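You operate a simulated robot arm through the tools that you are given. There is no shell and no other tool. Be economical: measure what you need, move in short steps, check, and stop when the job is done.

You are at the controls of a simulated two-armed robot. One attempt, no reset.

## Task
Set the flow regulator to the figure on the setting plate.
Fine: hold the regulator with one hand. Draw off the red cap and stand it in the bench tray, turn the dial knob back to nought, then up to the plate's mark. The gear is cold and off its air, gas and current. Drop and topple nothing, pinch no finger. Set down upright: red cap.

The check looks at the end state, three seconds after you hand in, the way a careful person would. Anything else that was tipped, shoved, dropped, spilled or broken makes it a failure. Lids that push on must go on centred and level and be pressed home; caps that screw on are set level and turned clockwise until they are tight.

## Robot
Two 7-joint arms with two-finger parallel grippers on one trunk, on a base that drives. Base frame: it is fixed to the floor where the robot stands at the start and does not move with it; the origin is under the middle of the robot, x ahead of it, y to its left, z up. Readings come in m, rad, newtons and seconds.
The left shoulder is at the start at [0.07, 0.133, 1.201], the right one opposite. With the tool pointing down near the work surface each hand reaches from about 0.1 to 0.64 m from the robot's upright axis, wherever it stands, measured 20 degrees to its own side. Places, roughly: dial knob [0.5, -0.2, 0.9]; inside of the bench tray [0.5, -0.5, 0.8]; seat round the dial knob [0.5, -0.2, 0.9]; setting plate [0.8, 0, 0.9]. Payload 1.57 kg a hand.
The TCP of each hand is the grasp point between the finger pads, 0.03 m short of the fingertips. In the tool frame z runs along the fingers and y along their closing line. The gripper opens to 0.08 m. The fingers are 0.017 m wide and 0.012 m thick; the gripper's body (0.04 by 0.082 m) begins 0.08 m behind the TCP.
Orientation is told as [roll, pitch, yaw] about the base's x, y, z axes, in that order, counted from this pose: with the fingers straight down and closing along the base's y, the tool's x points along the base's -x, its y along +y and its z along -z.

## Interface
- The arms move only by the tool play_rows. It takes "left_deltas", "right_deltas" or both (then of equal length, played together; a hand with none holds still); each is a list of rows, each a list of 7 numbers: the turn, a rotation vector about the tool's x, y, z in rad, then the shift along the tool's x, y, z in m, then the gripper command, from -1 (shut) to 1 (fully open), values between in proportion. In form: [[rx, ry, rz, dx, dy, dz, claw], ...]. A call has 1 to 12 rows; each row shifts and turns the commanded pose from where the row before left it, along the tool's axes as they then stand. A row lasts 0.2 s, in which the tool goes at most 0.05 m and 0.15 rad; a call with a longer step from one row to the next is refused whole, and so is a gripper value outside its range. A pose out of reach is approached as far as the arm can. The call stops where the force on the tool passes 80 N (or 10 N more than at its start, if that is more) or the arm is blocked; 0.2 s more then pass. Each finger travels about 0.153 m/s and halts on what it meets, pressing with about 37 N; the grip force reading is that of the motor and also rises with nothing between the fingers. The clock runs only during rows and for 0.2 s after the last one: add rows that do not move to give the fingers time. The reply holds the time, the measured pose of the TCP, the force on the tool along the base axes, the opening and the grip force, in the units named above and with some noise, with the torque about the TCP (base axes, N m) and any sound that the robot's microphone picked up.
- Cameras (640 x 400 px; columns grow to the right, rows downward): "scene" is now at [0.1339, -0.0334, 1.4342]; the picture's right is [-0.38, -0.93, 0.00], its down [-0.51, 0.21, -0.84] and it looks along [0.77, -0.32, -0.55] (base axes); focal length 260 px, centre (320, 200). "left" rides on the left gripper at [0.072, 0.007, -0.122] in its tool frame; the picture's right is [-0.09, 1.00, 0.00], its down [-0.84, -0.08, -0.54] and it looks along [-0.54, -0.05, 0.84] (tool axes); focal length 238 px, centre (320, 200). "right" rides on the right gripper at [0.072, -0.007, -0.122] in its tool frame; the picture's right is [0.09, 1.00, 0.00], its down [-0.84, 0.08, -0.54] and it looks along [-0.54, 0.05, 0.84] (tool axes); focal length 238 px, centre (320, 200). There is no depth. A picture from a camera that has moved, and an enlarged one, comes with that camera's place and axes in the base frame and with its lens.
- grab_frame(camera): a new picture of that camera. It takes no simulated time.
- move_column(by): slides the trunk up (or, below 0, down) by that many m; the arms and the scene camera ride with it, the base frame stays. It gives what a move gives, with no picture.
- steer(legs): drives the robot by 1 to 6 legs, each [ahead, left, turn to the left] in m, m and rad, along the robot's own axes; the way and the turn of a leg run together, so that a leg with both is an arc; at most 1.5 m and 3.142 rad a leg. The arms and the cameras ride along, it lands a little off, and it stops where it bumps. It gives what a move gives.
- turn_head(pan, tilt): turns the head with the scene camera to pan (to the left, within 1.501 rad either way) and tilt (down, from -0.506 to 1.204), counted from straight ahead of the robot. It gives what a move gives.
- zoom(camera, box): a new picture of the part [left, top, right, bottom] of that camera's present view, enlarged. It takes no simulated time.
- hand_in(): hands the job in; it is judged then, once.

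Work in short steps. Places have to be worked out from the pictures, the camera data and where the tool is seen: move nearer, look again, correct. Check each grasp and each placing, and mend what went wrong. You have 120 turns and 100 pictures in all, those below and enlarged ones among them. Open the grippers and draw the arms clear of the work before you hand the job in, unless the task says otherwise; then end with one line.

The tools are called as a command line: name --argument value ..., lists and objects as JSON in quotes. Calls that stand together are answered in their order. play_rows: Moves the arms, as the interface text tells. Its arguments: {"type":"object","properties":{"left_deltas":{"type":"array","items":{"type":"array","items":{"type":"number"}}},"right_deltas":{"type":"array","items":{"type":"array","items":{"type":"number"}}}},"required":[]} The other tools are called the same way: move_column (by) slides the trunk up or down; steer (legs) drives the base; turn_head (pan, tilt) turns the head that bears the scene camera; grab_frame (camera) takes a picture; zoom (camera, box) takes an enlarged picture of a part of a camera's view; hand_in () hands the job in.

At the start:

```text
time_s: 0.0
left_tcp_pos: [0.4502, -0.0166, 1.21]
left_ee_rot: [-0.001, 0.001, -0.001]
left_contact_force: [0.2, 0.2, 0.0]
left_wrist_torque: [0.03, -0.03, 0.01]
left_opening: 0.0799
left_grasp_force: 0.1
right_tcp_pos: [0.3856, -0.3812, 1.269]
right_ee_rot: [0.0, 0.0, -0.002]
right_contact_force: [0.1, 0.8, 0.6]
right_wrist_torque: [0.02, 0.02, 0.0]
right_opening: 0.0803
right_grasp_force: 0.0
trunk travel left (down, up): [-0.775, 0.165]
robot x, y, heading: [0.0007, -0.0003, -0.004]
head pan, tilt: [-0.387, 0.579]
```

scene: 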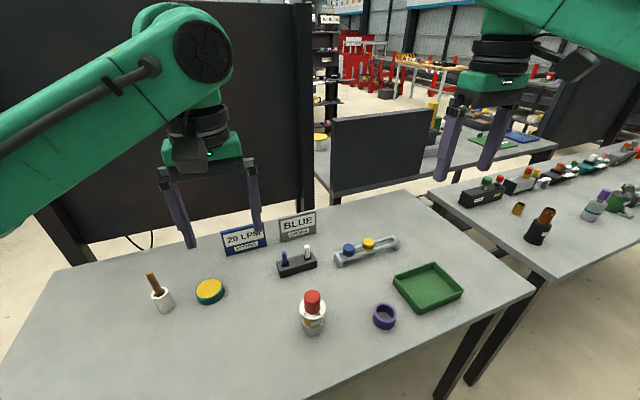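
right: 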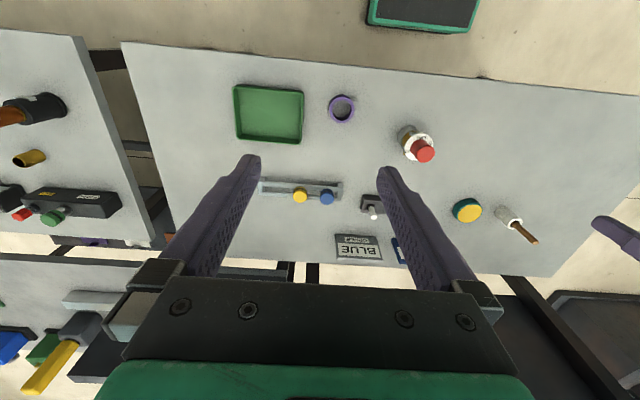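
left: 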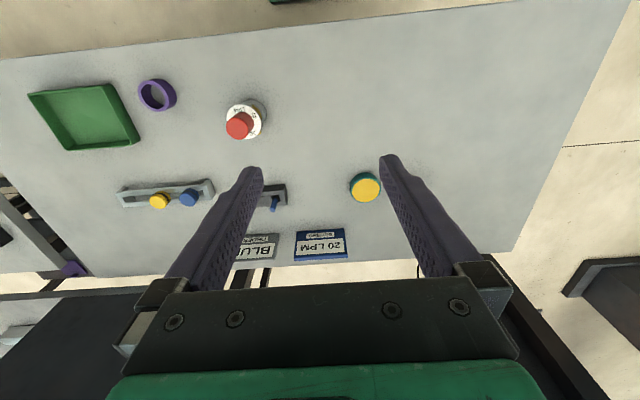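

I start by looking closely at the plates and the regulator to read the figures.

zoom --camera "scene" --box '[210, 200, 330, 275]'

zoom --camera "scene" --box '[270, 275, 366, 335]'

zoom --camera "left" --box '[190, 80, 302, 150]'

```text
5.33 times, centred on (270, 238) of scene
camera zoom: at [0.1339, -0.0334, 1.4342], right [-0.38, -0.93, 0.0], down [-0.51, 0.21, -0.84], along [0.77, -0.32, -0.55], focal length 1384 px, centre (587, 0)
```

zoom: 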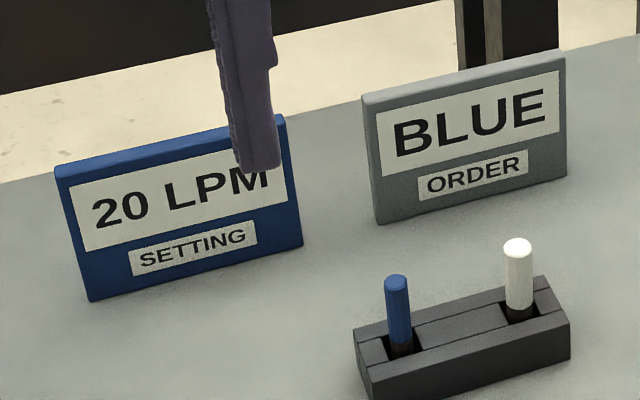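

```text
6.67 times, centred on (318, 305) of scene
camera zoom: at [0.1339, -0.0334, 1.4342], right [-0.38, -0.93, 0.0], down [-0.51, 0.21, -0.84], along [0.77, -0.32, -0.55], focal length 1730 px, centre (333, -500)
```

zoom: 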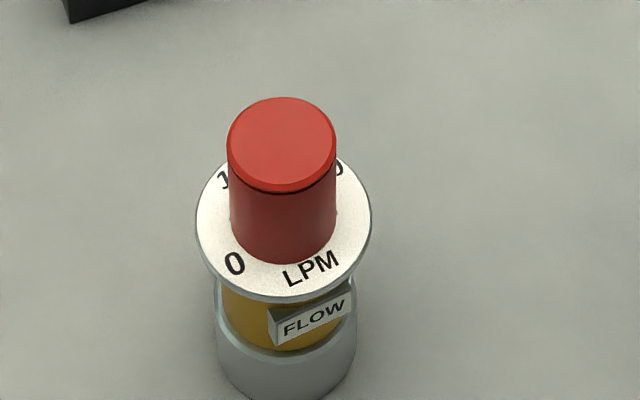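

```text
5.71 times, centred on (246, 115) of left
camera zoom: at [0.3778, -0.0106, 1.3306], right [0.09, 1.0, 0.0], down [0.84, -0.08, 0.54], along [0.54, -0.05, -0.84], focal length 1362 px, centre (743, 686)
```

zoom: 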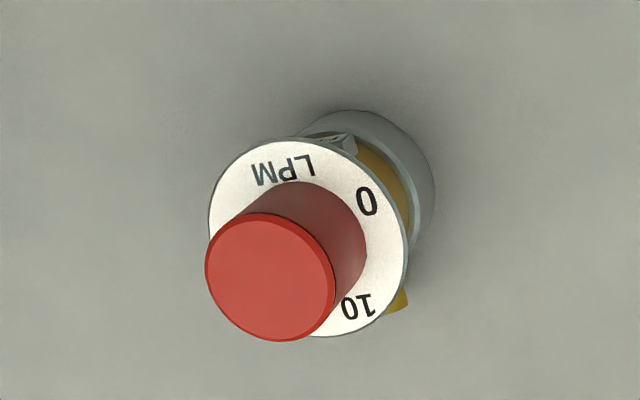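

The plate says 20 LPM, and the cap top triangulates to about (0.48, -0.158, 0.933). I check the regulator's body from the other side and the tray before planning the grips.

zoom --camera "right" --box '[370, 110, 466, 170]'

turn_head --pan -0.387 --tilt 0.8

```text
6.67 times, centred on (418, 140) of right
camera zoom: at [0.3153, -0.3867, 1.3909], right [-0.09, 1.0, 0.0], down [0.84, 0.08, 0.54], along [0.54, 0.05, -0.84], focal length 1589 px, centre (-333, 600)
```

zoom: 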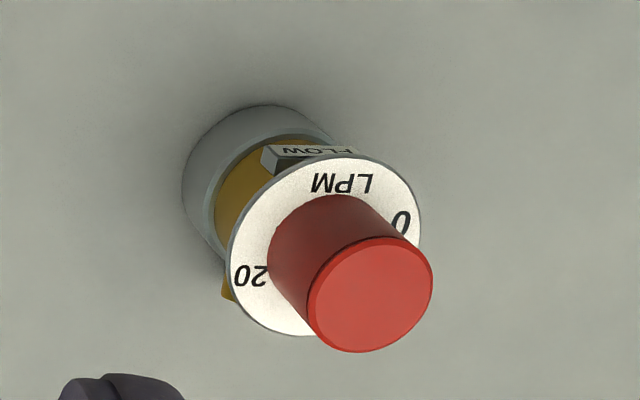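

```text
time_s: 0.8
left_tcp_pos: [0.4489, -0.0165, 1.2089]
left_ee_rot: [0.001, 0.0, 0.0]
left_contact_force: [0.3, -0.6, 0.0]
left_wrist_torque: [0.03, 0.0, 0.0]
left_opening: 0.0799
left_grasp_force: 0.1
right_tcp_pos: [0.3871, -0.3802, 1.2692]
right_ee_rot: [-0.001, -0.001, 0.001]
right_contact_force: [-0.5, 0.0, -0.9]
right_wrist_torque: [-0.05, 0.06, -0.01]
right_opening: 0.0799
right_grasp_force: 0.0
trunk travel left (down, up): [-0.775, 0.165]
robot x, y, heading: [-0.0003, 0.0005, 0.001]
head pan, tilt: [-0.387, 0.799]
```

The dial runs 0 → 10 → 20 clockwise, and the FLOW tag faces the robot. I drive a little right and back so that both the regulator and the tray are in easy reach.

steer --legs '[[-0.05, -0.22, 0]]'

```text
time_s: 2.5
left_tcp_pos: [0.4001, -0.2326, 1.2093]
left_ee_rot: [-0.003, 0.001, 0.003]
left_contact_force: [0.2, -1.1, -0.1]
left_wrist_torque: [-0.02, -0.01, 0.01]
left_opening: 0.0798
left_grasp_force: 0.1
right_tcp_pos: [0.3365, -0.5962, 1.2704]
right_ee_rot: [-0.001, -0.001, -0.001]
right_contact_force: [-0.2, -0.3, -0.5]
right_wrist_torque: [-0.02, 0.02, 0.0]
right_opening: 0.0802
right_grasp_force: 0.1
trunk travel left (down, up): [-0.775, 0.165]
robot x, y, heading: [-0.0493, -0.2185, 0.0]
head pan, tilt: [-0.387, 0.799]
```

Now I shift the left hand toward the regulator's robot side, and pitch it forward so that the fingers point forward and down.

play_rows --left_deltas '[[0, 0, 0, 0.015, 0.032, 0.04, 1], [0, 0, 0, 0.015, 0.032, 0.04, 1], [0, 0, 0, 0.015, 0.032, 0.04, 1], [0, 0, 0.09, 0, 0, 0, 1], [0, 0, 0.08, 0, 0, 0, 1], [0, -0.14, 0, 0, 0, 0, 1], [0, -0.14, 0, 0, 0, 0, 1], [0, -0.14, 0, 0, 0, 0, 1], [0, -0.14, 0, 0, 0, 0, 1], [0, -0.14, 0, 0, 0, 0, 1], [0, -0.14, 0, 0, 0, 0, 1], [0, -0.12, 0, 0, 0, 0, 1]]'

grab_frame --camera "left"

grab_frame --camera "scene"

```text
refused: row 1 steps farther than a row can; nothing moved
```

```text
92 pictures are left
camera left: at [0.3284, -0.2263, 1.3305], right [0.09, 1.0, 0.0], down [0.84, -0.08, 0.54], along [0.54, -0.05, -0.84], focal length 238 px, centre (320, 200)
```

left: 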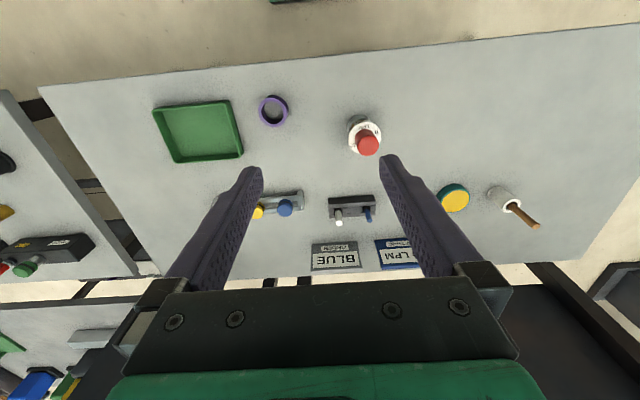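

```text
91 pictures are left
camera scene: at [0.0767, -0.246, 1.4154], right [-0.38, -0.93, 0.0], down [-0.66, 0.27, -0.7], along [0.65, -0.26, -0.72], focal length 260 px, centre (320, 200)
```

scene: 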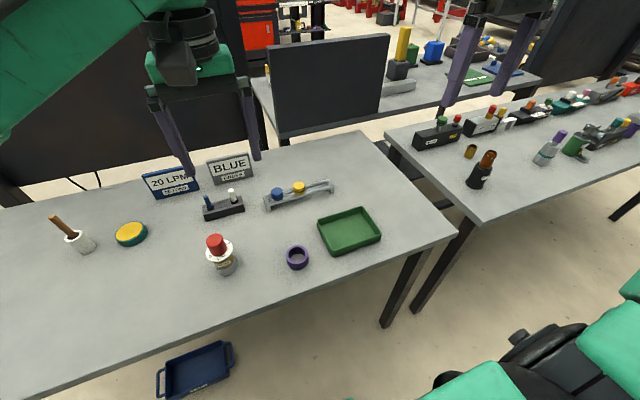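

The step was too long; nothing moved, so I resend it with shorter steps.

play_rows --left_deltas '[[0, 0, 0, 0.015, 0.03, 0.03, 1], [0, 0, 0, 0.015, 0.03, 0.03, 1], [0, 0, 0, 0.015, 0.03, 0.03, 1], [0, 0, 0.09, 0, 0, 0.03, 1], [0, 0, 0.08, 0, 0, 0.01, 1], [0, -0.14, 0, 0, 0, 0, 1], [0, -0.14, 0, 0, 0, 0, 1], [0, -0.14, 0, 0, 0, 0, 1], [0, -0.14, 0, 0, 0, 0, 1], [0, -0.14, 0, 0, 0, 0, 1], [0, -0.14, 0, 0, 0, 0, 1], [0, -0.12, 0, 0, 0, 0, 1]]'

grab_frame --camera "left"

grab_frame --camera "scene"

```text
time_s: 5.1
left_tcp_pos: [0.3623, -0.1701, 1.0873]
left_ee_rot: [0.002, -0.962, -0.169]
left_contact_force: [-0.6, -1.1, -0.6]
left_wrist_torque: [0.03, 0.03, -0.02]
left_opening: 0.08
left_grasp_force: 0.0
left hand out of reach, approached as far as the arm can: row 9
right_tcp_pos: [0.3372, -0.5996, 1.2707]
right_ee_rot: [0.0, -0.001, 0.0]
right_contact_force: [0.2, -0.3, -0.1]
right_wrist_torque: [0.01, -0.02, 0.02]
right_opening: 0.08
right_grasp_force: 0.1
trunk travel left (down, up): [-0.775, 0.165]
robot x, y, heading: [-0.0499, -0.2206, -0.003]
head pan, tilt: [-0.387, 0.799]
```

```text
90 pictures are left
camera left: at [0.2253, -0.1409, 1.0988], right [0.22, 0.97, 0.08], down [0.02, -0.08, 1.0], along [0.98, -0.22, -0.04], focal length 238 px, centre (320, 200)
```

left: 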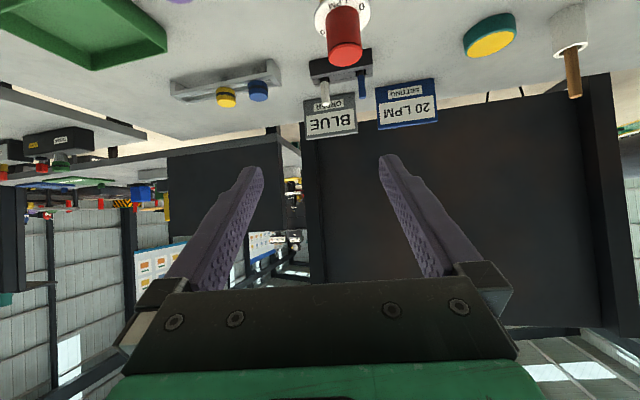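

```text
89 pictures are left
camera scene: at [0.0746, -0.2496, 1.4156], right [-0.38, -0.93, 0.0], down [-0.66, 0.27, -0.7], along [0.65, -0.26, -0.72], focal length 260 px, centre (320, 200)
```

scene: 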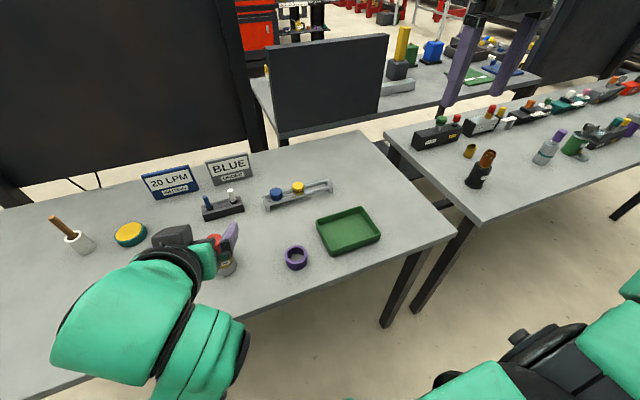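

The wrist reaches the pitch I wanted. I now lower it straight down, behind the regulator and toward the approach line.

play_rows --left_deltas '[[0, 0, 0, 0.0303, 0.0078, 0.022, 1], [0, 0, 0, 0.0303, 0.0078, 0.022, 1], [0, 0, 0, 0.0303, 0.0078, 0.022, 1], [0, 0, 0, 0.0303, 0.0078, 0.022, 1], [0, 0, 0, 0, 0, 0, 1]]'

grab_frame --camera "left"

grab_frame --camera "scene"

```text
time_s: 6.3
left_tcp_pos: [0.372, -0.1379, 0.9365]
left_ee_rot: [0.001, -0.961, -0.171]
left_contact_force: [0.0, -0.1, -0.7]
left_wrist_torque: [-0.01, 0.0, -0.03]
left_opening: 0.08
left_grasp_force: 0.1
right_tcp_pos: [0.3387, -0.5986, 1.2708]
right_ee_rot: [0.0, 0.0, -0.002]
right_contact_force: [0.1, -0.2, -0.3]
right_wrist_torque: [-0.02, -0.02, -0.04]
right_opening: 0.08
right_grasp_force: 0.2
trunk travel left (down, up): [-0.775, 0.165]
robot x, y, heading: [-0.0517, -0.2209, 0.001]
head pan, tilt: [-0.387, 0.799]
```

```text
88 pictures are left
camera left: at [0.2345, -0.1095, 0.9474], right [0.22, 0.97, 0.08], down [0.02, -0.08, 1.0], along [0.98, -0.22, -0.04], focal length 238 px, centre (320, 200)
```

left: 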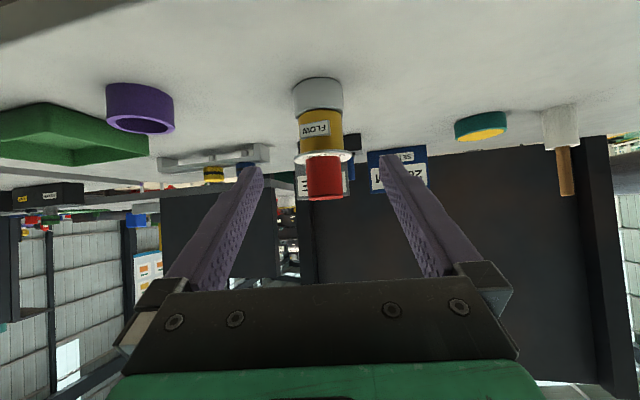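

```text
87 pictures are left
camera scene: at [0.076, -0.2489, 1.4154], right [-0.38, -0.93, 0.0], down [-0.66, 0.27, -0.7], along [0.65, -0.26, -0.72], focal length 260 px, centre (320, 200)
```

scene: 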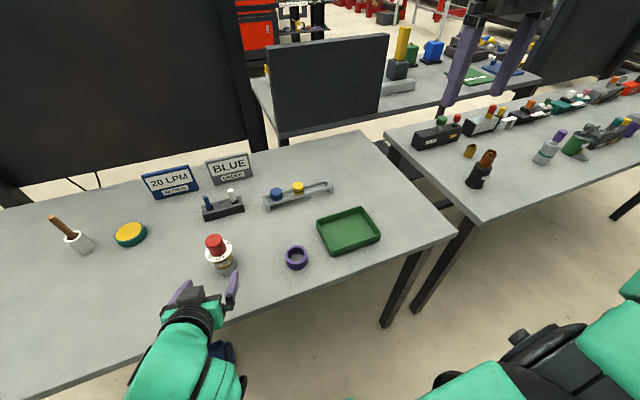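

This is a good side view, though upside down. I enlarge it to measure the body.

zoom --camera "left" --box '[248, 65, 392, 155]'

zoom --camera "left" --box '[248, 115, 392, 205]'

```text
4.44 times, centred on (320, 110) of left
camera zoom: at [0.2345, -0.1095, 0.9474], right [0.22, 0.97, 0.08], down [0.02, -0.08, 1.0], along [0.98, -0.22, -0.04], focal length 1059 px, centre (320, 600)
```

zoom: 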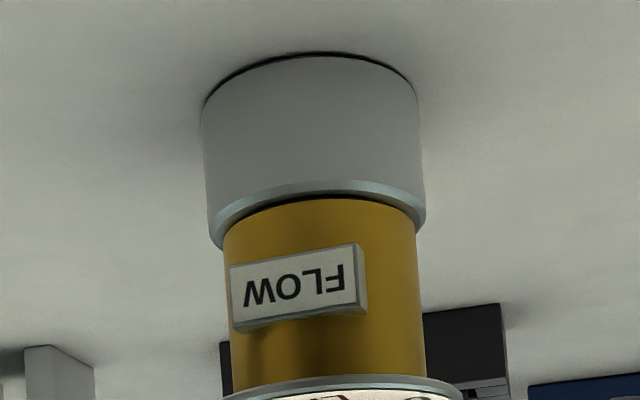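

```text
4.44 times, centred on (320, 160) of left
camera zoom: at [0.2345, -0.1095, 0.9474], right [0.22, 0.97, 0.08], down [0.02, -0.08, 1.0], along [0.98, -0.22, -0.04], focal length 1059 px, centre (320, 378)
```

zoom: 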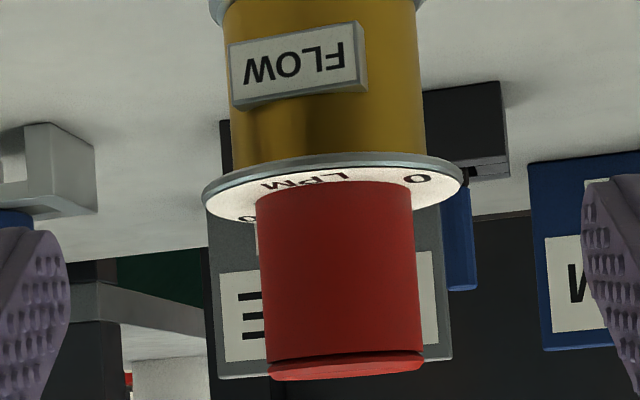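

The body: silver base z≈0.818–0.847, yellow band 0.847–0.890 (about 47 mm across), disc above. I turn the hand to face the FLOW tag squarely and flatten the tilt to about 25° so that the fingers fit between the rim and the disc.

play_rows --left_deltas '[[-0.12, 0, -0.084, 0, 0, 0, 1], [0, -0.0875, 0, 0, 0, 0, 1], [0, -0.0875, 0, 0, 0, 0, 1], [0, 0, 0, 0, 0, 0, 1]]'

zoom --camera "left" --box '[160, 0, 480, 200]'

```text
time_s: 7.3
left_tcp_pos: [0.3716, -0.1395, 0.9369]
left_ee_rot: [0.001, -1.136, -0.026]
left_contact_force: [-0.4, -0.5, 0.1]
left_wrist_torque: [-0.04, 0.0, -0.01]
left_opening: 0.0799
left_grasp_force: 0.1
right_tcp_pos: [0.3376, -0.5999, 1.2691]
right_ee_rot: [-0.001, -0.001, 0.002]
right_contact_force: [0.2, 0.4, -0.5]
right_wrist_torque: [0.02, 0.0, -0.02]
right_opening: 0.08
right_grasp_force: 0.0
trunk travel left (down, up): [-0.775, 0.165]
robot x, y, heading: [-0.0498, -0.2169, -0.001]
head pan, tilt: [-0.387, 0.799]
```

```text
2.00 times, centred on (320, 100) of left
camera zoom: at [0.2318, -0.1307, 0.9234], right [0.06, 0.99, 0.08], down [-0.14, -0.08, 0.99], along [0.99, -0.07, 0.13], focal length 477 px, centre (320, 400)
```

zoom: 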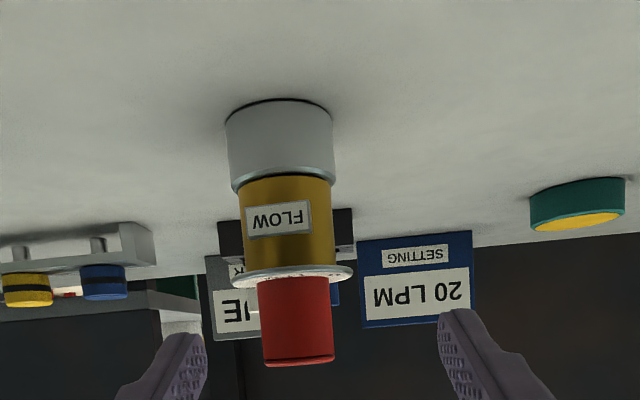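

The regulator axis checks out at about (0.48, -0.157), band height 0.866. I line up and advance part of the way.

play_rows --left_deltas '[[0, 0, 0, 0.018, -0.017, 0.023, 1], [0, 0, 0, 0, 0, 0.025, 1], [0, 0, 0, 0, 0, 0.025, 1], [0, 0, 0, 0, 0, 0, 1]]'

grab_frame --camera "left"

zoom --camera "scene" --box '[140, 200, 300, 300]'

```text
time_s: 8.3
left_tcp_pos: [0.4307, -0.158, 0.8895]
left_ee_rot: [0.001, -1.134, -0.022]
left_contact_force: [0.2, 0.4, 0.4]
left_wrist_torque: [0.03, -0.03, 0.01]
left_opening: 0.0799
left_grasp_force: 0.1
right_tcp_pos: [0.3372, -0.5986, 1.2693]
right_ee_rot: [0.0, 0.0, 0.0]
right_contact_force: [-0.7, -0.1, 0.1]
right_wrist_torque: [0.02, -0.02, 0.0]
right_opening: 0.08
right_grasp_force: 0.1
trunk travel left (down, up): [-0.775, 0.165]
robot x, y, heading: [-0.0524, -0.2213, 0.004]
head pan, tilt: [-0.387, 0.799]
```

```text
83 pictures are left
camera left: at [0.2902, -0.1487, 0.8765], right [0.06, 0.99, 0.08], down [-0.14, -0.07, 0.99], along [0.99, -0.07, 0.13], focal length 238 px, centre (320, 200)
```

left: 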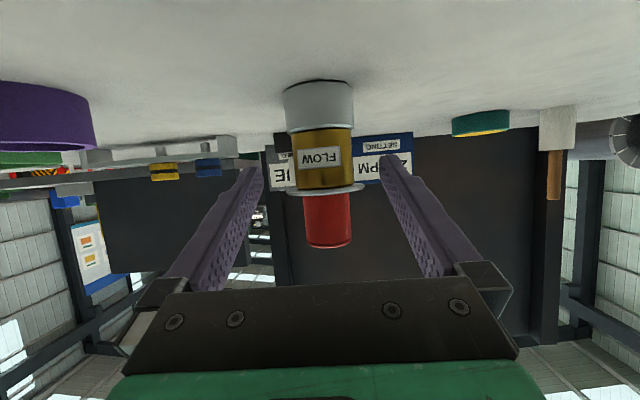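

```text
4.00 times, centred on (220, 250) of scene
camera zoom: at [0.0755, -0.2488, 1.4155], right [-0.38, -0.93, 0.0], down [-0.66, 0.27, -0.7], along [0.65, -0.26, -0.72], focal length 1038 px, centre (720, 0)
```

zoom: 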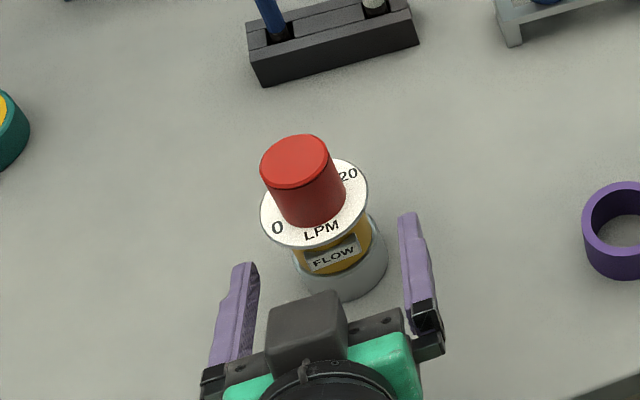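

The regulator is centred between the fingers. I advance the last 5 cm along the fingers.

play_rows --left_deltas '[[0, 0, 0, 0, 0, 0.02, 1], [0, 0, 0, 0, 0, 0.02, 1], [0, 0, 0, 0, 0, 0.013, 1], [0, 0, 0, 0, 0, 0, 1]]'

grab_frame --camera "left"

zoom --camera "scene" --box '[140, 200, 300, 300]'

```text
time_s: 9.3
left_tcp_pos: [0.4794, -0.16, 0.869]
left_ee_rot: [-0.002, -1.132, -0.022]
left_contact_force: [0.5, 0.6, 0.0]
left_wrist_torque: [0.03, 0.02, 0.01]
left_opening: 0.0801
left_grasp_force: 0.1
right_tcp_pos: [0.3369, -0.5984, 1.2697]
right_ee_rot: [0.0, -0.001, -0.001]
right_contact_force: [0.7, 0.3, -0.7]
right_wrist_torque: [0.01, -0.03, -0.01]
right_opening: 0.0797
right_grasp_force: 0.1
trunk travel left (down, up): [-0.775, 0.165]
robot x, y, heading: [-0.0494, -0.22, -0.004]
head pan, tilt: [-0.387, 0.799]
```

```text
81 pictures are left
camera left: at [0.338, -0.1501, 0.8545], right [0.06, 0.99, 0.08], down [-0.14, -0.07, 0.99], along [0.99, -0.07, 0.13], focal length 238 px, centre (320, 200)
```

left: 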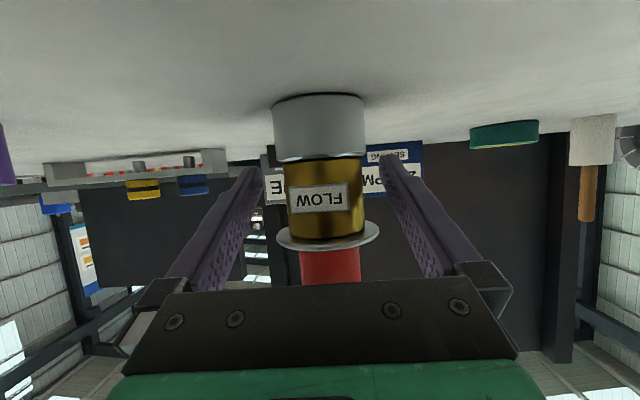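

```text
4.00 times, centred on (220, 250) of scene
camera zoom: at [0.0759, -0.2487, 1.4154], right [-0.38, -0.93, 0.0], down [-0.66, 0.27, -0.7], along [0.65, -0.26, -0.72], focal length 1038 px, centre (720, 0)
```

zoom: 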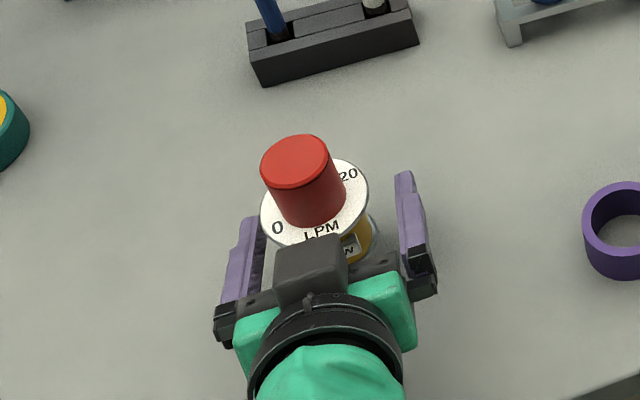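

Well placed; the body sits about 2 mm to the +y side of the finger middle. I shift by that much and close gently.

play_rows --left_deltas '[[0, 0, 0, 0, 0.002, 0, 0.5], [0, 0, 0, 0, 0, 0, 0.3], [0, 0, 0, 0, 0, 0, 0.2], [0, 0, 0, 0, 0, 0, 0.1], [0, 0, 0, 0, 0, 0, 0], [0, 0, 0, 0, 0, 0, -0.3], [0, 0, 0, 0, 0, 0, -1], [0, 0, 0, 0, 0, 0, -1]]'

grab_frame --camera "left"

zoom --camera "scene" --box '[140, 200, 300, 300]'

```text
time_s: 11.1
left_tcp_pos: [0.479, -0.1561, 0.8679]
left_ee_rot: [0.0, -1.134, -0.023]
left_contact_force: [0.0, 0.6, 0.6]
left_wrist_torque: [0.06, -0.01, -0.01]
left_opening: 0.0449
left_grasp_force: 37.0
right_tcp_pos: [0.3368, -0.5987, 1.2703]
right_ee_rot: [0.0, 0.001, -0.002]
right_contact_force: [0.1, 0.6, -0.4]
right_wrist_torque: [-0.02, -0.01, 0.03]
right_opening: 0.0801
right_grasp_force: 0.0
trunk travel left (down, up): [-0.775, 0.165]
robot x, y, heading: [-0.0506, -0.2214, 0.0]
head pan, tilt: [-0.387, 0.799]
```

```text
79 pictures are left
camera left: at [0.3382, -0.1478, 0.8544], right [0.06, 0.99, 0.08], down [-0.14, -0.07, 0.99], along [0.99, -0.07, 0.13], focal length 238 px, centre (320, 200)
```

left: 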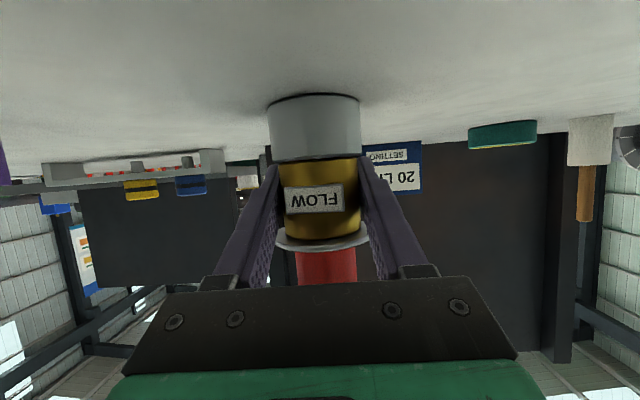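

```text
4.00 times, centred on (220, 250) of scene
camera zoom: at [0.076, -0.2486, 1.4154], right [-0.38, -0.93, 0.0], down [-0.66, 0.27, -0.7], along [0.65, -0.26, -0.72], focal length 1038 px, centre (720, 0)
```

zoom: 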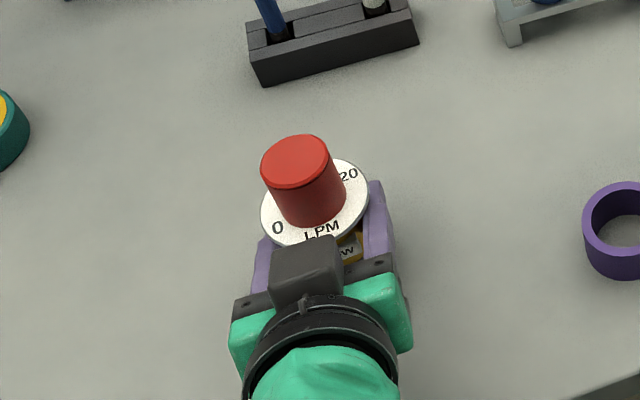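

The regulator is held (45 mm grip, 37 N). I bring the right hand over the cap at a safe height.

play_rows --right_deltas '[[0, 0, 0, -0.0143, 0.0443, 0.012, 1], [0, 0, 0, -0.0143, 0.0443, 0.012, 1], [0, 0, 0, -0.0143, 0.0443, 0.012, 1], [0, 0, 0, -0.0143, 0.0443, 0.012, 1], [0, 0, 0, -0.0143, 0.0443, 0.012, 1], [0, 0, 0, -0.0143, 0.0443, 0.012, 1], [0, 0, 0, -0.0143, 0.0443, 0.012, 1], [0, 0, 0, -0.0143, 0.0443, 0.012, 1], [0, 0, 0, -0.0143, 0.0443, 0.012, 1], [0, 0, 0, -0.0143, 0.0443, 0.012, 1], [0, 0, 0, 0, 0, 0.04, 1], [0, 0, 0, 0, 0, 0, 1]]'

grab_frame --camera "right"

grab_frame --camera "scene"

```text
time_s: 13.7
left_tcp_pos: [0.4787, -0.1575, 0.8681]
left_ee_rot: [-0.002, -1.134, -0.021]
left_contact_force: [-0.6, 0.9, 0.6]
left_wrist_torque: [-0.02, -0.01, 0.0]
left_opening: 0.0449
left_grasp_force: 37.1
right_tcp_pos: [0.4205, -0.3372, 1.1558]
right_ee_rot: [0.0, 0.001, -0.001]
right_contact_force: [0.1, 0.0, 0.2]
right_wrist_torque: [0.03, 0.02, 0.02]
right_opening: 0.0798
right_grasp_force: 0.2
right hand out of reach, approached as far as the arm can: row 6, 7, 8, 9, 10
trunk travel left (down, up): [-0.775, 0.165]
robot x, y, heading: [-0.0476, -0.2204, 0.004]
head pan, tilt: [-0.387, 0.799]
```

```text
77 pictures are left
camera right: at [0.3483, -0.3441, 1.2772], right [-0.09, 1.0, 0.0], down [0.84, 0.08, 0.54], along [0.54, 0.05, -0.84], focal length 238 px, centre (320, 200)
```

right: 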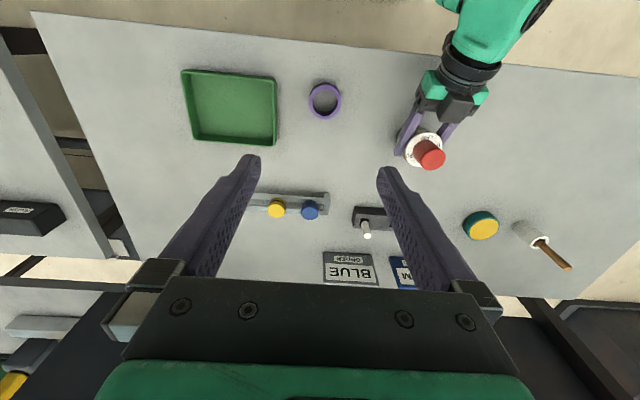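

```text
76 pictures are left
camera scene: at [0.0759, -0.2486, 1.4154], right [-0.38, -0.93, 0.0], down [-0.66, 0.27, -0.7], along [0.65, -0.26, -0.72], focal length 260 px, centre (320, 200)
```

scene: 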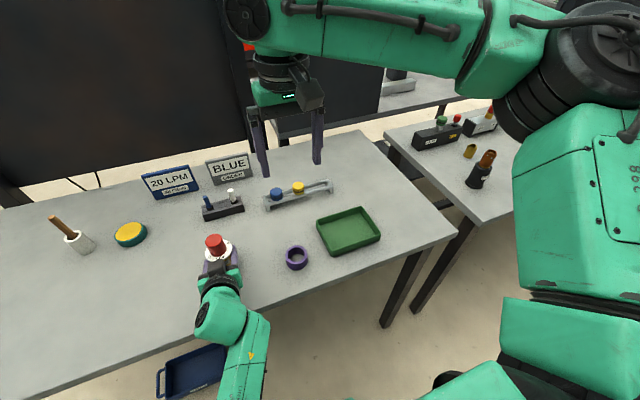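

The right hand stopped short at y≈-0.34. I try again from lower down, where the reach is said to be better.

play_rows --right_deltas '[[0, 0, 0, 0, 0, 0.04, 1], [0, 0, 0, 0, 0, 0.04, 1], [0, 0, 0, 0, 0.03, 0, 1], [0, 0, 0, 0, 0.03, 0, 1], [0, 0, 0, 0, 0.03, 0, 1], [0, 0, 0, 0, 0, 0, 1]]'

```text
time_s: 15.1
left_tcp_pos: [0.4785, -0.1582, 0.8681]
left_ee_rot: [0.0, -1.135, -0.023]
left_contact_force: [-0.8, -0.3, 0.0]
left_wrist_torque: [-0.01, 0.03, -0.03]
left_opening: 0.0448
left_grasp_force: 37.8
right_tcp_pos: [0.393, -0.2849, 1.0756]
right_ee_rot: [0.001, -0.001, -0.001]
right_contact_force: [-1.2, 0.1, -1.3]
right_wrist_torque: [0.0, 0.0, 0.0]
right_opening: 0.0797
right_grasp_force: 0.0
right hand out of reach, approached as far as the arm can: row 4, 5
trunk travel left (down, up): [-0.775, 0.165]
robot x, y, heading: [-0.0451, -0.2193, 0.005]
head pan, tilt: [-0.387, 0.799]
```

The limit looks like a wrist joint rather than distance. I test it with the right hand yawed inwards.

play_rows --right_deltas '[[0, 0, -0.14, 0, 0, 0, 1], [0, 0, -0.14, 0, 0, 0, 1], [0, 0, -0.14, 0, 0, 0, 1], [0, 0, -0.14, 0, 0, 0, 1], [0, 0, 0, -0.025, 0.01, 0, 1], [0, 0, 0, -0.025, 0.01, 0, 1], [0, 0, 0, -0.025, 0.01, 0, 1], [0, 0, 0, 0, 0, 0, 1]]'

grab_frame --camera "scene"

```text
time_s: 16.9
left_tcp_pos: [0.4785, -0.1575, 0.8677]
left_ee_rot: [0.0, -1.135, -0.024]
left_contact_force: [0.1, -0.3, 0.2]
left_wrist_torque: [-0.07, 0.02, -0.01]
left_opening: 0.045
left_grasp_force: 36.8
right_tcp_pos: [0.3941, -0.2844, 1.0761]
right_ee_rot: [0.001, 0.0, 0.559]
right_contact_force: [0.0, -0.3, -0.4]
right_wrist_torque: [-0.03, 0.0, 0.01]
right_opening: 0.08
right_grasp_force: 0.0
right hand out of reach, approached as far as the arm can: row 5, 6, 7
trunk travel left (down, up): [-0.775, 0.165]
robot x, y, heading: [-0.0494, -0.2194, 0.006]
head pan, tilt: [-0.387, 0.799]
```

```text
75 pictures are left
camera scene: at [0.076, -0.2486, 1.4154], right [-0.38, -0.93, 0.0], down [-0.66, 0.27, -0.7], along [0.65, -0.26, -0.72], focal length 260 px, centre (320, 200)
```

scene: 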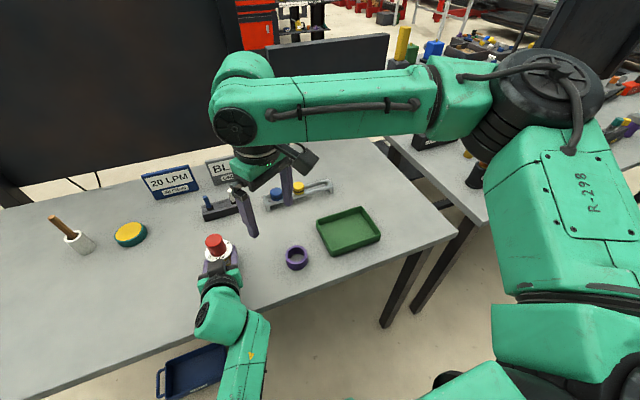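

The elbow is swung out wide to the right. I try another route: back outwards, down, forwards and then across.

play_rows --right_deltas '[[0, 0, 0.14, 0, -0.04, 0, 1], [0, 0, 0.14, 0, -0.04, 0, 1], [0, 0, 0.14, 0, -0.02, 0.02, 1], [0, 0, 0.14, 0, 0, 0.03, 1], [0, 0, 0, 0, 0, 0.03, 1], [0, 0, 0, -0.03, 0, 0, 1], [0, 0, 0, -0.03, 0, 0, 1], [0, 0, 0, -0.03, 0, 0, 1], [0, 0, 0, 0, 0, 0, 1]]'

grab_frame --camera "scene"

```text
time_s: 18.9
left_tcp_pos: [0.4788, -0.1569, 0.8688]
left_ee_rot: [0.0, -1.134, -0.023]
left_contact_force: [-0.7, 0.8, 0.0]
left_wrist_torque: [-0.07, 0.0, -0.04]
left_opening: 0.0451
left_grasp_force: 37.2
right_tcp_pos: [0.4867, -0.3965, 1.0049]
right_ee_rot: [0.0, -0.001, 0.001]
right_contact_force: [0.3, 0.9, 0.8]
right_wrist_torque: [0.02, 0.0, 0.01]
right_opening: 0.0801
right_grasp_force: 0.0
right hand out of reach, approached as far as the arm can: row 7, 8
trunk travel left (down, up): [-0.775, 0.165]
robot x, y, heading: [-0.0505, -0.2207, 0.003]
head pan, tilt: [-0.387, 0.799]
```

```text
74 pictures are left
camera scene: at [0.0759, -0.2486, 1.4154], right [-0.38, -0.93, 0.0], down [-0.66, 0.27, -0.7], along [0.65, -0.26, -0.72], focal length 260 px, centre (320, 200)
```

scene: 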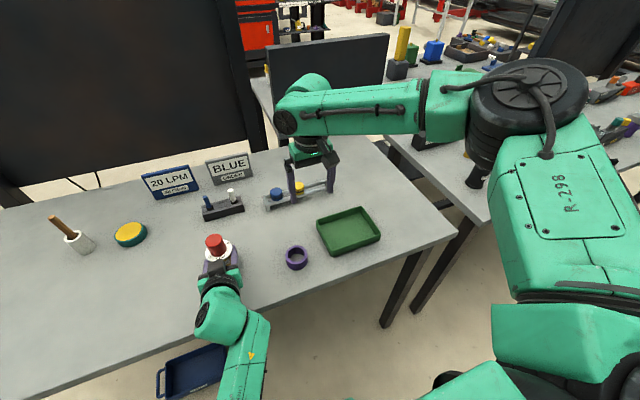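

Reach across the body is limited for the right hand, so the robot must stand further left. I check, over free space, that the right hand can reach the relative spot I have in mind (0.45 ahead, 0.107 right).

play_rows --right_deltas '[[0, 0, 0, 0.03, 0.02, 0.01, 1], [0, 0, 0, 0.03, 0.025, 0.01, 1], [0, 0, 0, 0.027, 0.025, 0.015, 1], [0, 0, 0, 0, 0, 0.02, 1], [0, 0, 0, 0, 0, 0, 1]]'

play_rows --right_deltas '[[0, 0, 0, -0.02, 0, 0, 1], [0, 0, 0, -0.02, 0, 0, 1], [0, 0, 0, -0.02, 0, 0, 1], [0, 0, 0, -0.02, 0, 0, 1], [0, 0, 0, 0, 0, 0, 1]]'

```text
time_s: 20.1
left_tcp_pos: [0.4787, -0.1567, 0.8688]
left_ee_rot: [0.001, -1.136, -0.023]
left_contact_force: [0.5, -0.4, 1.0]
left_wrist_torque: [-0.08, -0.02, 0.01]
left_opening: 0.045
left_grasp_force: 37.5
right_tcp_pos: [0.4013, -0.3265, 0.9508]
right_ee_rot: [0.001, 0.001, 0.0]
right_contact_force: [-0.1, -0.2, 0.0]
right_wrist_torque: [0.0, 0.0, 0.02]
right_opening: 0.08
right_grasp_force: 0.1
trunk travel left (down, up): [-0.775, 0.165]
robot x, y, heading: [-0.0529, -0.2156, -0.004]
head pan, tilt: [-0.387, 0.799]
```

```text
time_s: 21.3
left_tcp_pos: [0.4779, -0.157, 0.8682]
left_ee_rot: [0.001, -1.135, -0.023]
left_contact_force: [-0.7, 0.2, 0.0]
left_wrist_torque: [-0.06, -0.02, 0.0]
left_opening: 0.0448
left_grasp_force: 37.0
right_tcp_pos: [0.447, -0.356, 0.9673]
right_ee_rot: [0.002, -0.001, 0.0]
right_contact_force: [-0.6, -0.6, -0.2]
right_wrist_torque: [-0.03, 0.0, 0.03]
right_opening: 0.08
right_grasp_force: 0.1
right hand out of reach, approached as far as the arm can: row 1, 2, 3, 4
trunk travel left (down, up): [-0.775, 0.165]
robot x, y, heading: [-0.0479, -0.2158, 0.002]
head pan, tilt: [-0.387, 0.799]
```

The right hand can reach that spot, so I release the regulator gently, back the left hand out along its fingers, raise it a little, and lift the right hand too.

play_rows --left_deltas '[[0, 0, 0, 0, 0, 0, 0.3], [0, 0, 0, 0, 0, 0, 1], [0, 0, 0, 0, 0, 0, 1], [0, 0, 0, 0, 0, -0.02, 1], [0, 0, 0, 0, 0, -0.03, 1], [0, 0, 0, 0, 0, -0.03, 1], [0, 0, 0, 0, 0, -0.03, 1], [0, 0, 0, -0.03, 0, -0.014, 1], [0, 0, 0, -0.03, 0, -0.014, 1]]' --right_deltas '[[0, 0, 0, 0, 0, -0.02, 1], [0, 0, 0, 0, 0, -0.02, 1], [0, 0, 0, 0, 0, -0.02, 1], [0, 0, 0, 0, -0.03, -0.02, 1], [0, 0, 0, 0, -0.03, -0.02, 1], [0, 0, 0, 0, -0.03, 0, 1], [0, 0, 0, 0, -0.03, 0, 1], [0, 0, 0, 0, -0.03, 0, 1], [0, 0, 0, 0, 0, 0, 1]]'

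grab_frame --camera "scene"

```text
time_s: 23.3
left_tcp_pos: [0.373, -0.1517, 0.9718]
left_ee_rot: [0.21, -1.128, -0.26]
left_contact_force: [0.6, 0.1, -0.7]
left_wrist_torque: [0.01, 0.0, 0.03]
left_opening: 0.08
left_grasp_force: 0.0
right_tcp_pos: [0.4467, -0.5071, 1.067]
right_ee_rot: [0.001, 0.0, 0.002]
right_contact_force: [-0.9, -0.2, -0.6]
right_wrist_torque: [0.02, -0.01, -0.03]
right_opening: 0.0799
right_grasp_force: 0.0
trunk travel left (down, up): [-0.775, 0.165]
robot x, y, heading: [-0.0488, -0.2205, -0.003]
head pan, tilt: [-0.387, 0.799]
```

```text
73 pictures are left
camera scene: at [0.0762, -0.2482, 1.4154], right [-0.38, -0.93, 0.0], down [-0.66, 0.27, -0.7], along [0.65, -0.26, -0.72], focal length 260 px, centre (320, 200)
```

scene: 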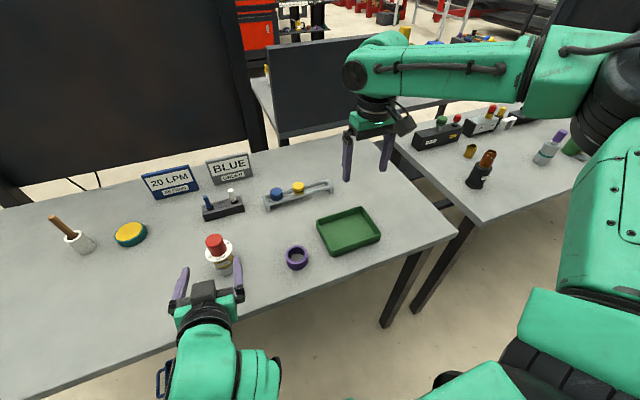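

The regulator stands untouched. I drive left first and then a little ahead.

steer --legs '[[0, 0.19, 0], [0.08, 0, 0]]'

```text
time_s: 25.5
left_tcp_pos: [0.4506, 0.039, 0.9712]
left_ee_rot: [0.207, -1.125, -0.26]
left_contact_force: [0.0, 0.5, -0.1]
left_wrist_torque: [0.0, 0.02, -0.01]
left_opening: 0.08
left_grasp_force: 0.1
right_tcp_pos: [0.5248, -0.3141, 1.0681]
right_ee_rot: [0.0, -0.001, -0.001]
right_contact_force: [-0.6, -0.1, 0.6]
right_wrist_torque: [-0.03, 0.0, 0.02]
right_opening: 0.0798
right_grasp_force: 0.1
trunk travel left (down, up): [-0.775, 0.165]
robot x, y, heading: [0.0302, -0.028, 0.002]
head pan, tilt: [-0.387, 0.799]
```

Now I right the left hand's orientation (heading about -11°) and bring it to the approach line behind the regulator.

play_rows --left_deltas '[[0.078, -0.003, -0.013, 0, 0, 0, 1], [0.078, -0.003, -0.013, 0, 0, 0, 1], [0, 0, 0, 0.0063, -0.037, -0.0041, 1], [0, 0, 0, 0.0063, -0.037, -0.0041, 1], [0, 0, 0, 0.0063, -0.037, -0.0041, 1], [0, 0, 0, 0.0063, -0.037, -0.0041, 1], [0, 0, 0, 0.0063, -0.037, -0.0041, 1], [0, 0, 0, 0, 0, 0, 1]]'

grab_frame --camera "left"

```text
time_s: 26.9
left_tcp_pos: [0.382, -0.0882, 0.9276]
left_ee_rot: [0.286, -1.102, -0.55]
left_contact_force: [0.5, -0.6, -0.4]
left_wrist_torque: [0.0, -0.01, 0.0]
left_opening: 0.0801
left_grasp_force: 0.0
right_tcp_pos: [0.5257, -0.317, 1.0667]
right_ee_rot: [0.0, 0.0, 0.002]
right_contact_force: [-0.2, 0.1, -0.6]
right_wrist_torque: [-0.01, -0.02, -0.03]
right_opening: 0.08
right_grasp_force: 0.2
trunk travel left (down, up): [-0.775, 0.165]
robot x, y, heading: [0.0285, -0.0308, 0.001]
head pan, tilt: [-0.387, 0.799]
stopped in row 7 (left hand): the arm was blocked; the commanded pose is now the measured one
```

```text
72 pictures are left
camera left: at [0.2499, -0.04, 0.9162], right [0.32, 0.92, 0.21], down [-0.18, -0.16, 0.97], along [0.93, -0.35, 0.11], focal length 238 px, centre (320, 200)
```

left: 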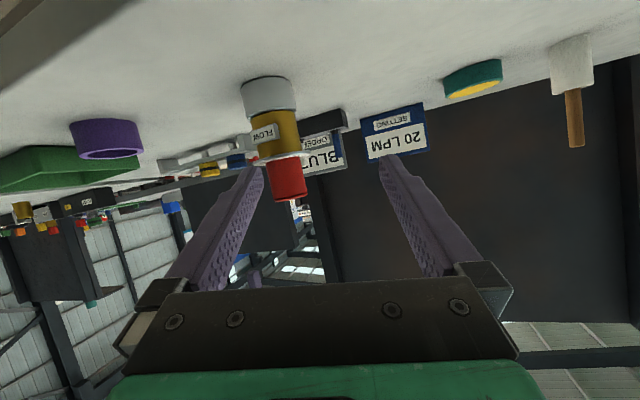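

The left arm got blocked because it is folded up too tightly this near and this far across. Working from the limits seen, I judge the best stance puts the regulator about 0.435 m straight ahead, with the left hand entering from just behind and above. I first move the left hand back out and straighten it.

play_rows --left_deltas '[[0, 0, 0, 0, 0.04, 0, 1], [0, 0, 0, 0, 0.04, 0, 1], [0, 0, 0, 0, 0.04, 0, 1], [0, 0, 0, 0, 0.04, 0, 1], [0, -0.006, -0.074, 0, 0, 0.02, 1], [0, -0.006, -0.074, 0, 0, 0.02, 1], [0, 0, 0, 0, 0, 0, 1]]'

```text
time_s: 28.5
left_tcp_pos: [0.4635, 0.0568, 0.9311]
left_ee_rot: [-0.028, -1.139, -0.2]
left_contact_force: [-0.5, 0.6, 0.7]
left_wrist_torque: [-0.03, 0.01, 0.0]
left_opening: 0.0798
left_grasp_force: 0.0
right_tcp_pos: [0.5265, -0.3154, 1.0672]
right_ee_rot: [-0.001, 0.002, 0.002]
right_contact_force: [-0.3, -0.2, 0.4]
right_wrist_torque: [-0.03, -0.01, 0.0]
right_opening: 0.0801
right_grasp_force: 0.0
trunk travel left (down, up): [-0.775, 0.165]
robot x, y, heading: [0.0275, -0.0257, -0.003]
head pan, tilt: [-0.387, 0.799]
```

Straight again. Rather than weave the folded arm round the regulator, I set the left hand in its final relative pose with the robot further back, then drive forward so the open fingers slide around the body. First back, then right.

steer --legs '[[-0.105, 0, 0], [0, -0.099, 0]]'

play_rows --left_deltas '[[0, 0, 0, 0, -0.03, 0, 1], [0, 0, 0, 0, -0.03, 0, 1], [0, 0, 0, 0, -0.03, 0, 1], [0, 0, 0, 0, 0, 0, 1]]'

```text
time_s: 30.4
left_tcp_pos: [0.3585, -0.0404, 0.9311]
left_ee_rot: [-0.026, -1.139, -0.204]
left_contact_force: [0.6, -0.1, -0.2]
left_wrist_torque: [-0.04, -0.01, 0.01]
left_opening: 0.0801
left_grasp_force: 0.1
right_tcp_pos: [0.4195, -0.4128, 1.0674]
right_ee_rot: [-0.004, -0.003, 0.001]
right_contact_force: [-0.6, 0.8, -0.8]
right_wrist_torque: [-0.02, 0.01, 0.01]
right_opening: 0.08
right_grasp_force: 0.0
trunk travel left (down, up): [-0.775, 0.165]
robot x, y, heading: [-0.0753, -0.1305, -0.003]
head pan, tilt: [-0.387, 0.799]
```

```text
time_s: 31.4
left_tcp_pos: [0.3373, -0.1231, 0.9255]
left_ee_rot: [0.133, -1.135, -0.381]
left_contact_force: [0.0, -0.4, -0.3]
left_wrist_torque: [0.0, -0.02, -0.01]
left_opening: 0.0802
left_grasp_force: 0.1
right_tcp_pos: [0.4215, -0.4122, 1.067]
right_ee_rot: [-0.002, 0.001, -0.002]
right_contact_force: [0.1, -0.6, 0.5]
right_wrist_torque: [-0.01, 0.02, -0.01]
right_opening: 0.0803
right_grasp_force: 0.1
trunk travel left (down, up): [-0.775, 0.165]
robot x, y, heading: [-0.0795, -0.1245, -0.003]
head pan, tilt: [-0.387, 0.799]
```

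The orientation drifts while the arm is folded. I go down and forward, which extends the arm, and then straighten the hand.

play_rows --left_deltas '[[0, 0, 0, 0.0125, -0.0043, 0.018, 1], [0, 0, 0, 0.0125, -0.0043, 0.018, 1], [0, 0, 0, 0.0125, -0.0043, 0.018, 1], [-0.012, 0, -0.068, 0, 0, 0, 1], [0, 0, 0, 0, 0, 0, 1]]'

grab_frame --camera "left"

```text
time_s: 32.1
left_tcp_pos: [0.3421, -0.1301, 0.8594]
left_ee_rot: [0.258, -1.077, -0.545]
left_contact_force: [0.4, -0.3, -0.4]
left_wrist_torque: [0.04, 0.04, 0.0]
left_opening: 0.0803
left_grasp_force: 0.1
right_tcp_pos: [0.4221, -0.4149, 1.0669]
right_ee_rot: [-0.001, 0.001, 0.0]
right_contact_force: [-0.1, -0.1, 0.3]
right_wrist_torque: [0.0, 0.0, 0.04]
right_opening: 0.0799
right_grasp_force: 0.1
trunk travel left (down, up): [-0.775, 0.165]
robot x, y, heading: [-0.0724, -0.1232, 0.003]
head pan, tilt: [-0.387, 0.799]
stopped in row 3 (left hand): the arm was blocked; the commanded pose is now the measured one
```

```text
71 pictures are left
camera left: at [0.2095, -0.0793, 0.8518], right [0.34, 0.92, 0.2], down [-0.15, -0.16, 0.98], along [0.93, -0.36, 0.09], focal length 238 px, centre (320, 200)
```

left: 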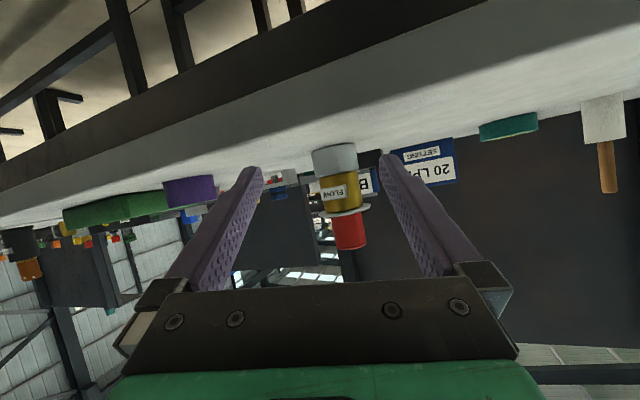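

Blocked again. I look at the left arm itself to see what it is running into.

turn_head --pan 0.0 --tilt 1.1

grab_frame --camera "scene"

```text
time_s: 33.0
left_tcp_pos: [0.3405, -0.1293, 0.8588]
left_ee_rot: [0.258, -1.078, -0.544]
left_contact_force: [0.6, -0.3, -0.4]
left_wrist_torque: [-0.02, -0.02, 0.0]
left_opening: 0.0801
left_grasp_force: 0.1
right_tcp_pos: [0.4215, -0.4141, 1.067]
right_ee_rot: [0.0, -0.001, 0.001]
right_contact_force: [0.3, -0.5, -0.2]
right_wrist_torque: [0.01, 0.02, 0.01]
right_opening: 0.0798
right_grasp_force: 0.0
trunk travel left (down, up): [-0.775, 0.165]
robot x, y, heading: [-0.0769, -0.1272, -0.0]
head pan, tilt: [0.0, 1.1]
```

```text
70 pictures are left
camera scene: at [0.0391, -0.1253, 1.3937], right [0.0, -1.0, 0.0], down [-0.89, 0.0, -0.45], along [0.45, 0.0, -0.89], focal length 260 px, centre (320, 200)
```

scene: 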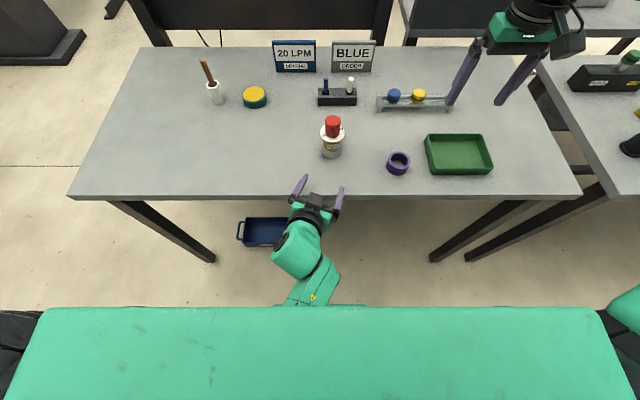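

The left elbow is tucked in front of the trunk, and that blocks it when near and across. It should do better with the arm more extended, so I back the robot off and test the left arm in free space at a longer reach.

steer --legs '[[-0.13, 0, 0]]'

play_rows --left_deltas '[[0, 0, 0, 0, 0.04, 0.02, 1], [0, 0, 0, 0, 0.04, 0.02, 1], [0, 0, 0, 0, 0.03, 0.03, 1], [0, -0.02, -0.12, -0.01, 0, 0.04, 1], [0, -0.02, 0, -0.01, 0, 0.03, 1], [0, 0, 0, 0, 0, 0, 1]]'

```text
time_s: 34.2
left_tcp_pos: [0.2116, -0.1286, 0.8586]
left_ee_rot: [0.256, -1.076, -0.541]
left_contact_force: [0.0, 1.1, -0.1]
left_wrist_torque: [0.01, 0.0, 0.01]
left_opening: 0.0801
left_grasp_force: 0.1
right_tcp_pos: [0.2925, -0.4144, 1.0659]
right_ee_rot: [0.001, 0.002, -0.002]
right_contact_force: [-0.2, 0.9, -0.2]
right_wrist_torque: [-0.01, -0.02, -0.02]
right_opening: 0.08
right_grasp_force: 0.0
trunk travel left (down, up): [-0.775, 0.165]
robot x, y, heading: [-0.2063, -0.1236, -0.003]
head pan, tilt: [0.0, 1.1]
```

```text
time_s: 35.2
left_tcp_pos: [0.3298, -0.0469, 0.8389]
left_ee_rot: [0.123, -1.124, -0.385]
left_contact_force: [-76.2, 20.7, 38.6]
left_wrist_torque: [-0.87, 0.92, -3.23]
left_opening: 0.0792
left_grasp_force: 0.1
right_tcp_pos: [0.2847, -0.4135, 1.0694]
right_ee_rot: [-0.002, -0.005, 0.003]
right_contact_force: [1.5, -1.9, -1.7]
right_wrist_torque: [0.09, 0.26, 0.02]
right_opening: 0.08
right_grasp_force: 0.0
trunk travel left (down, up): [-0.775, 0.165]
robot x, y, heading: [-0.2063, -0.1246, 0.003]
head pan, tilt: [0.0, 1.1]
stopped in row 5 (left hand): the force on the tool passed its limit (the readings are from after the stop); the commanded pose is now the measured one
```

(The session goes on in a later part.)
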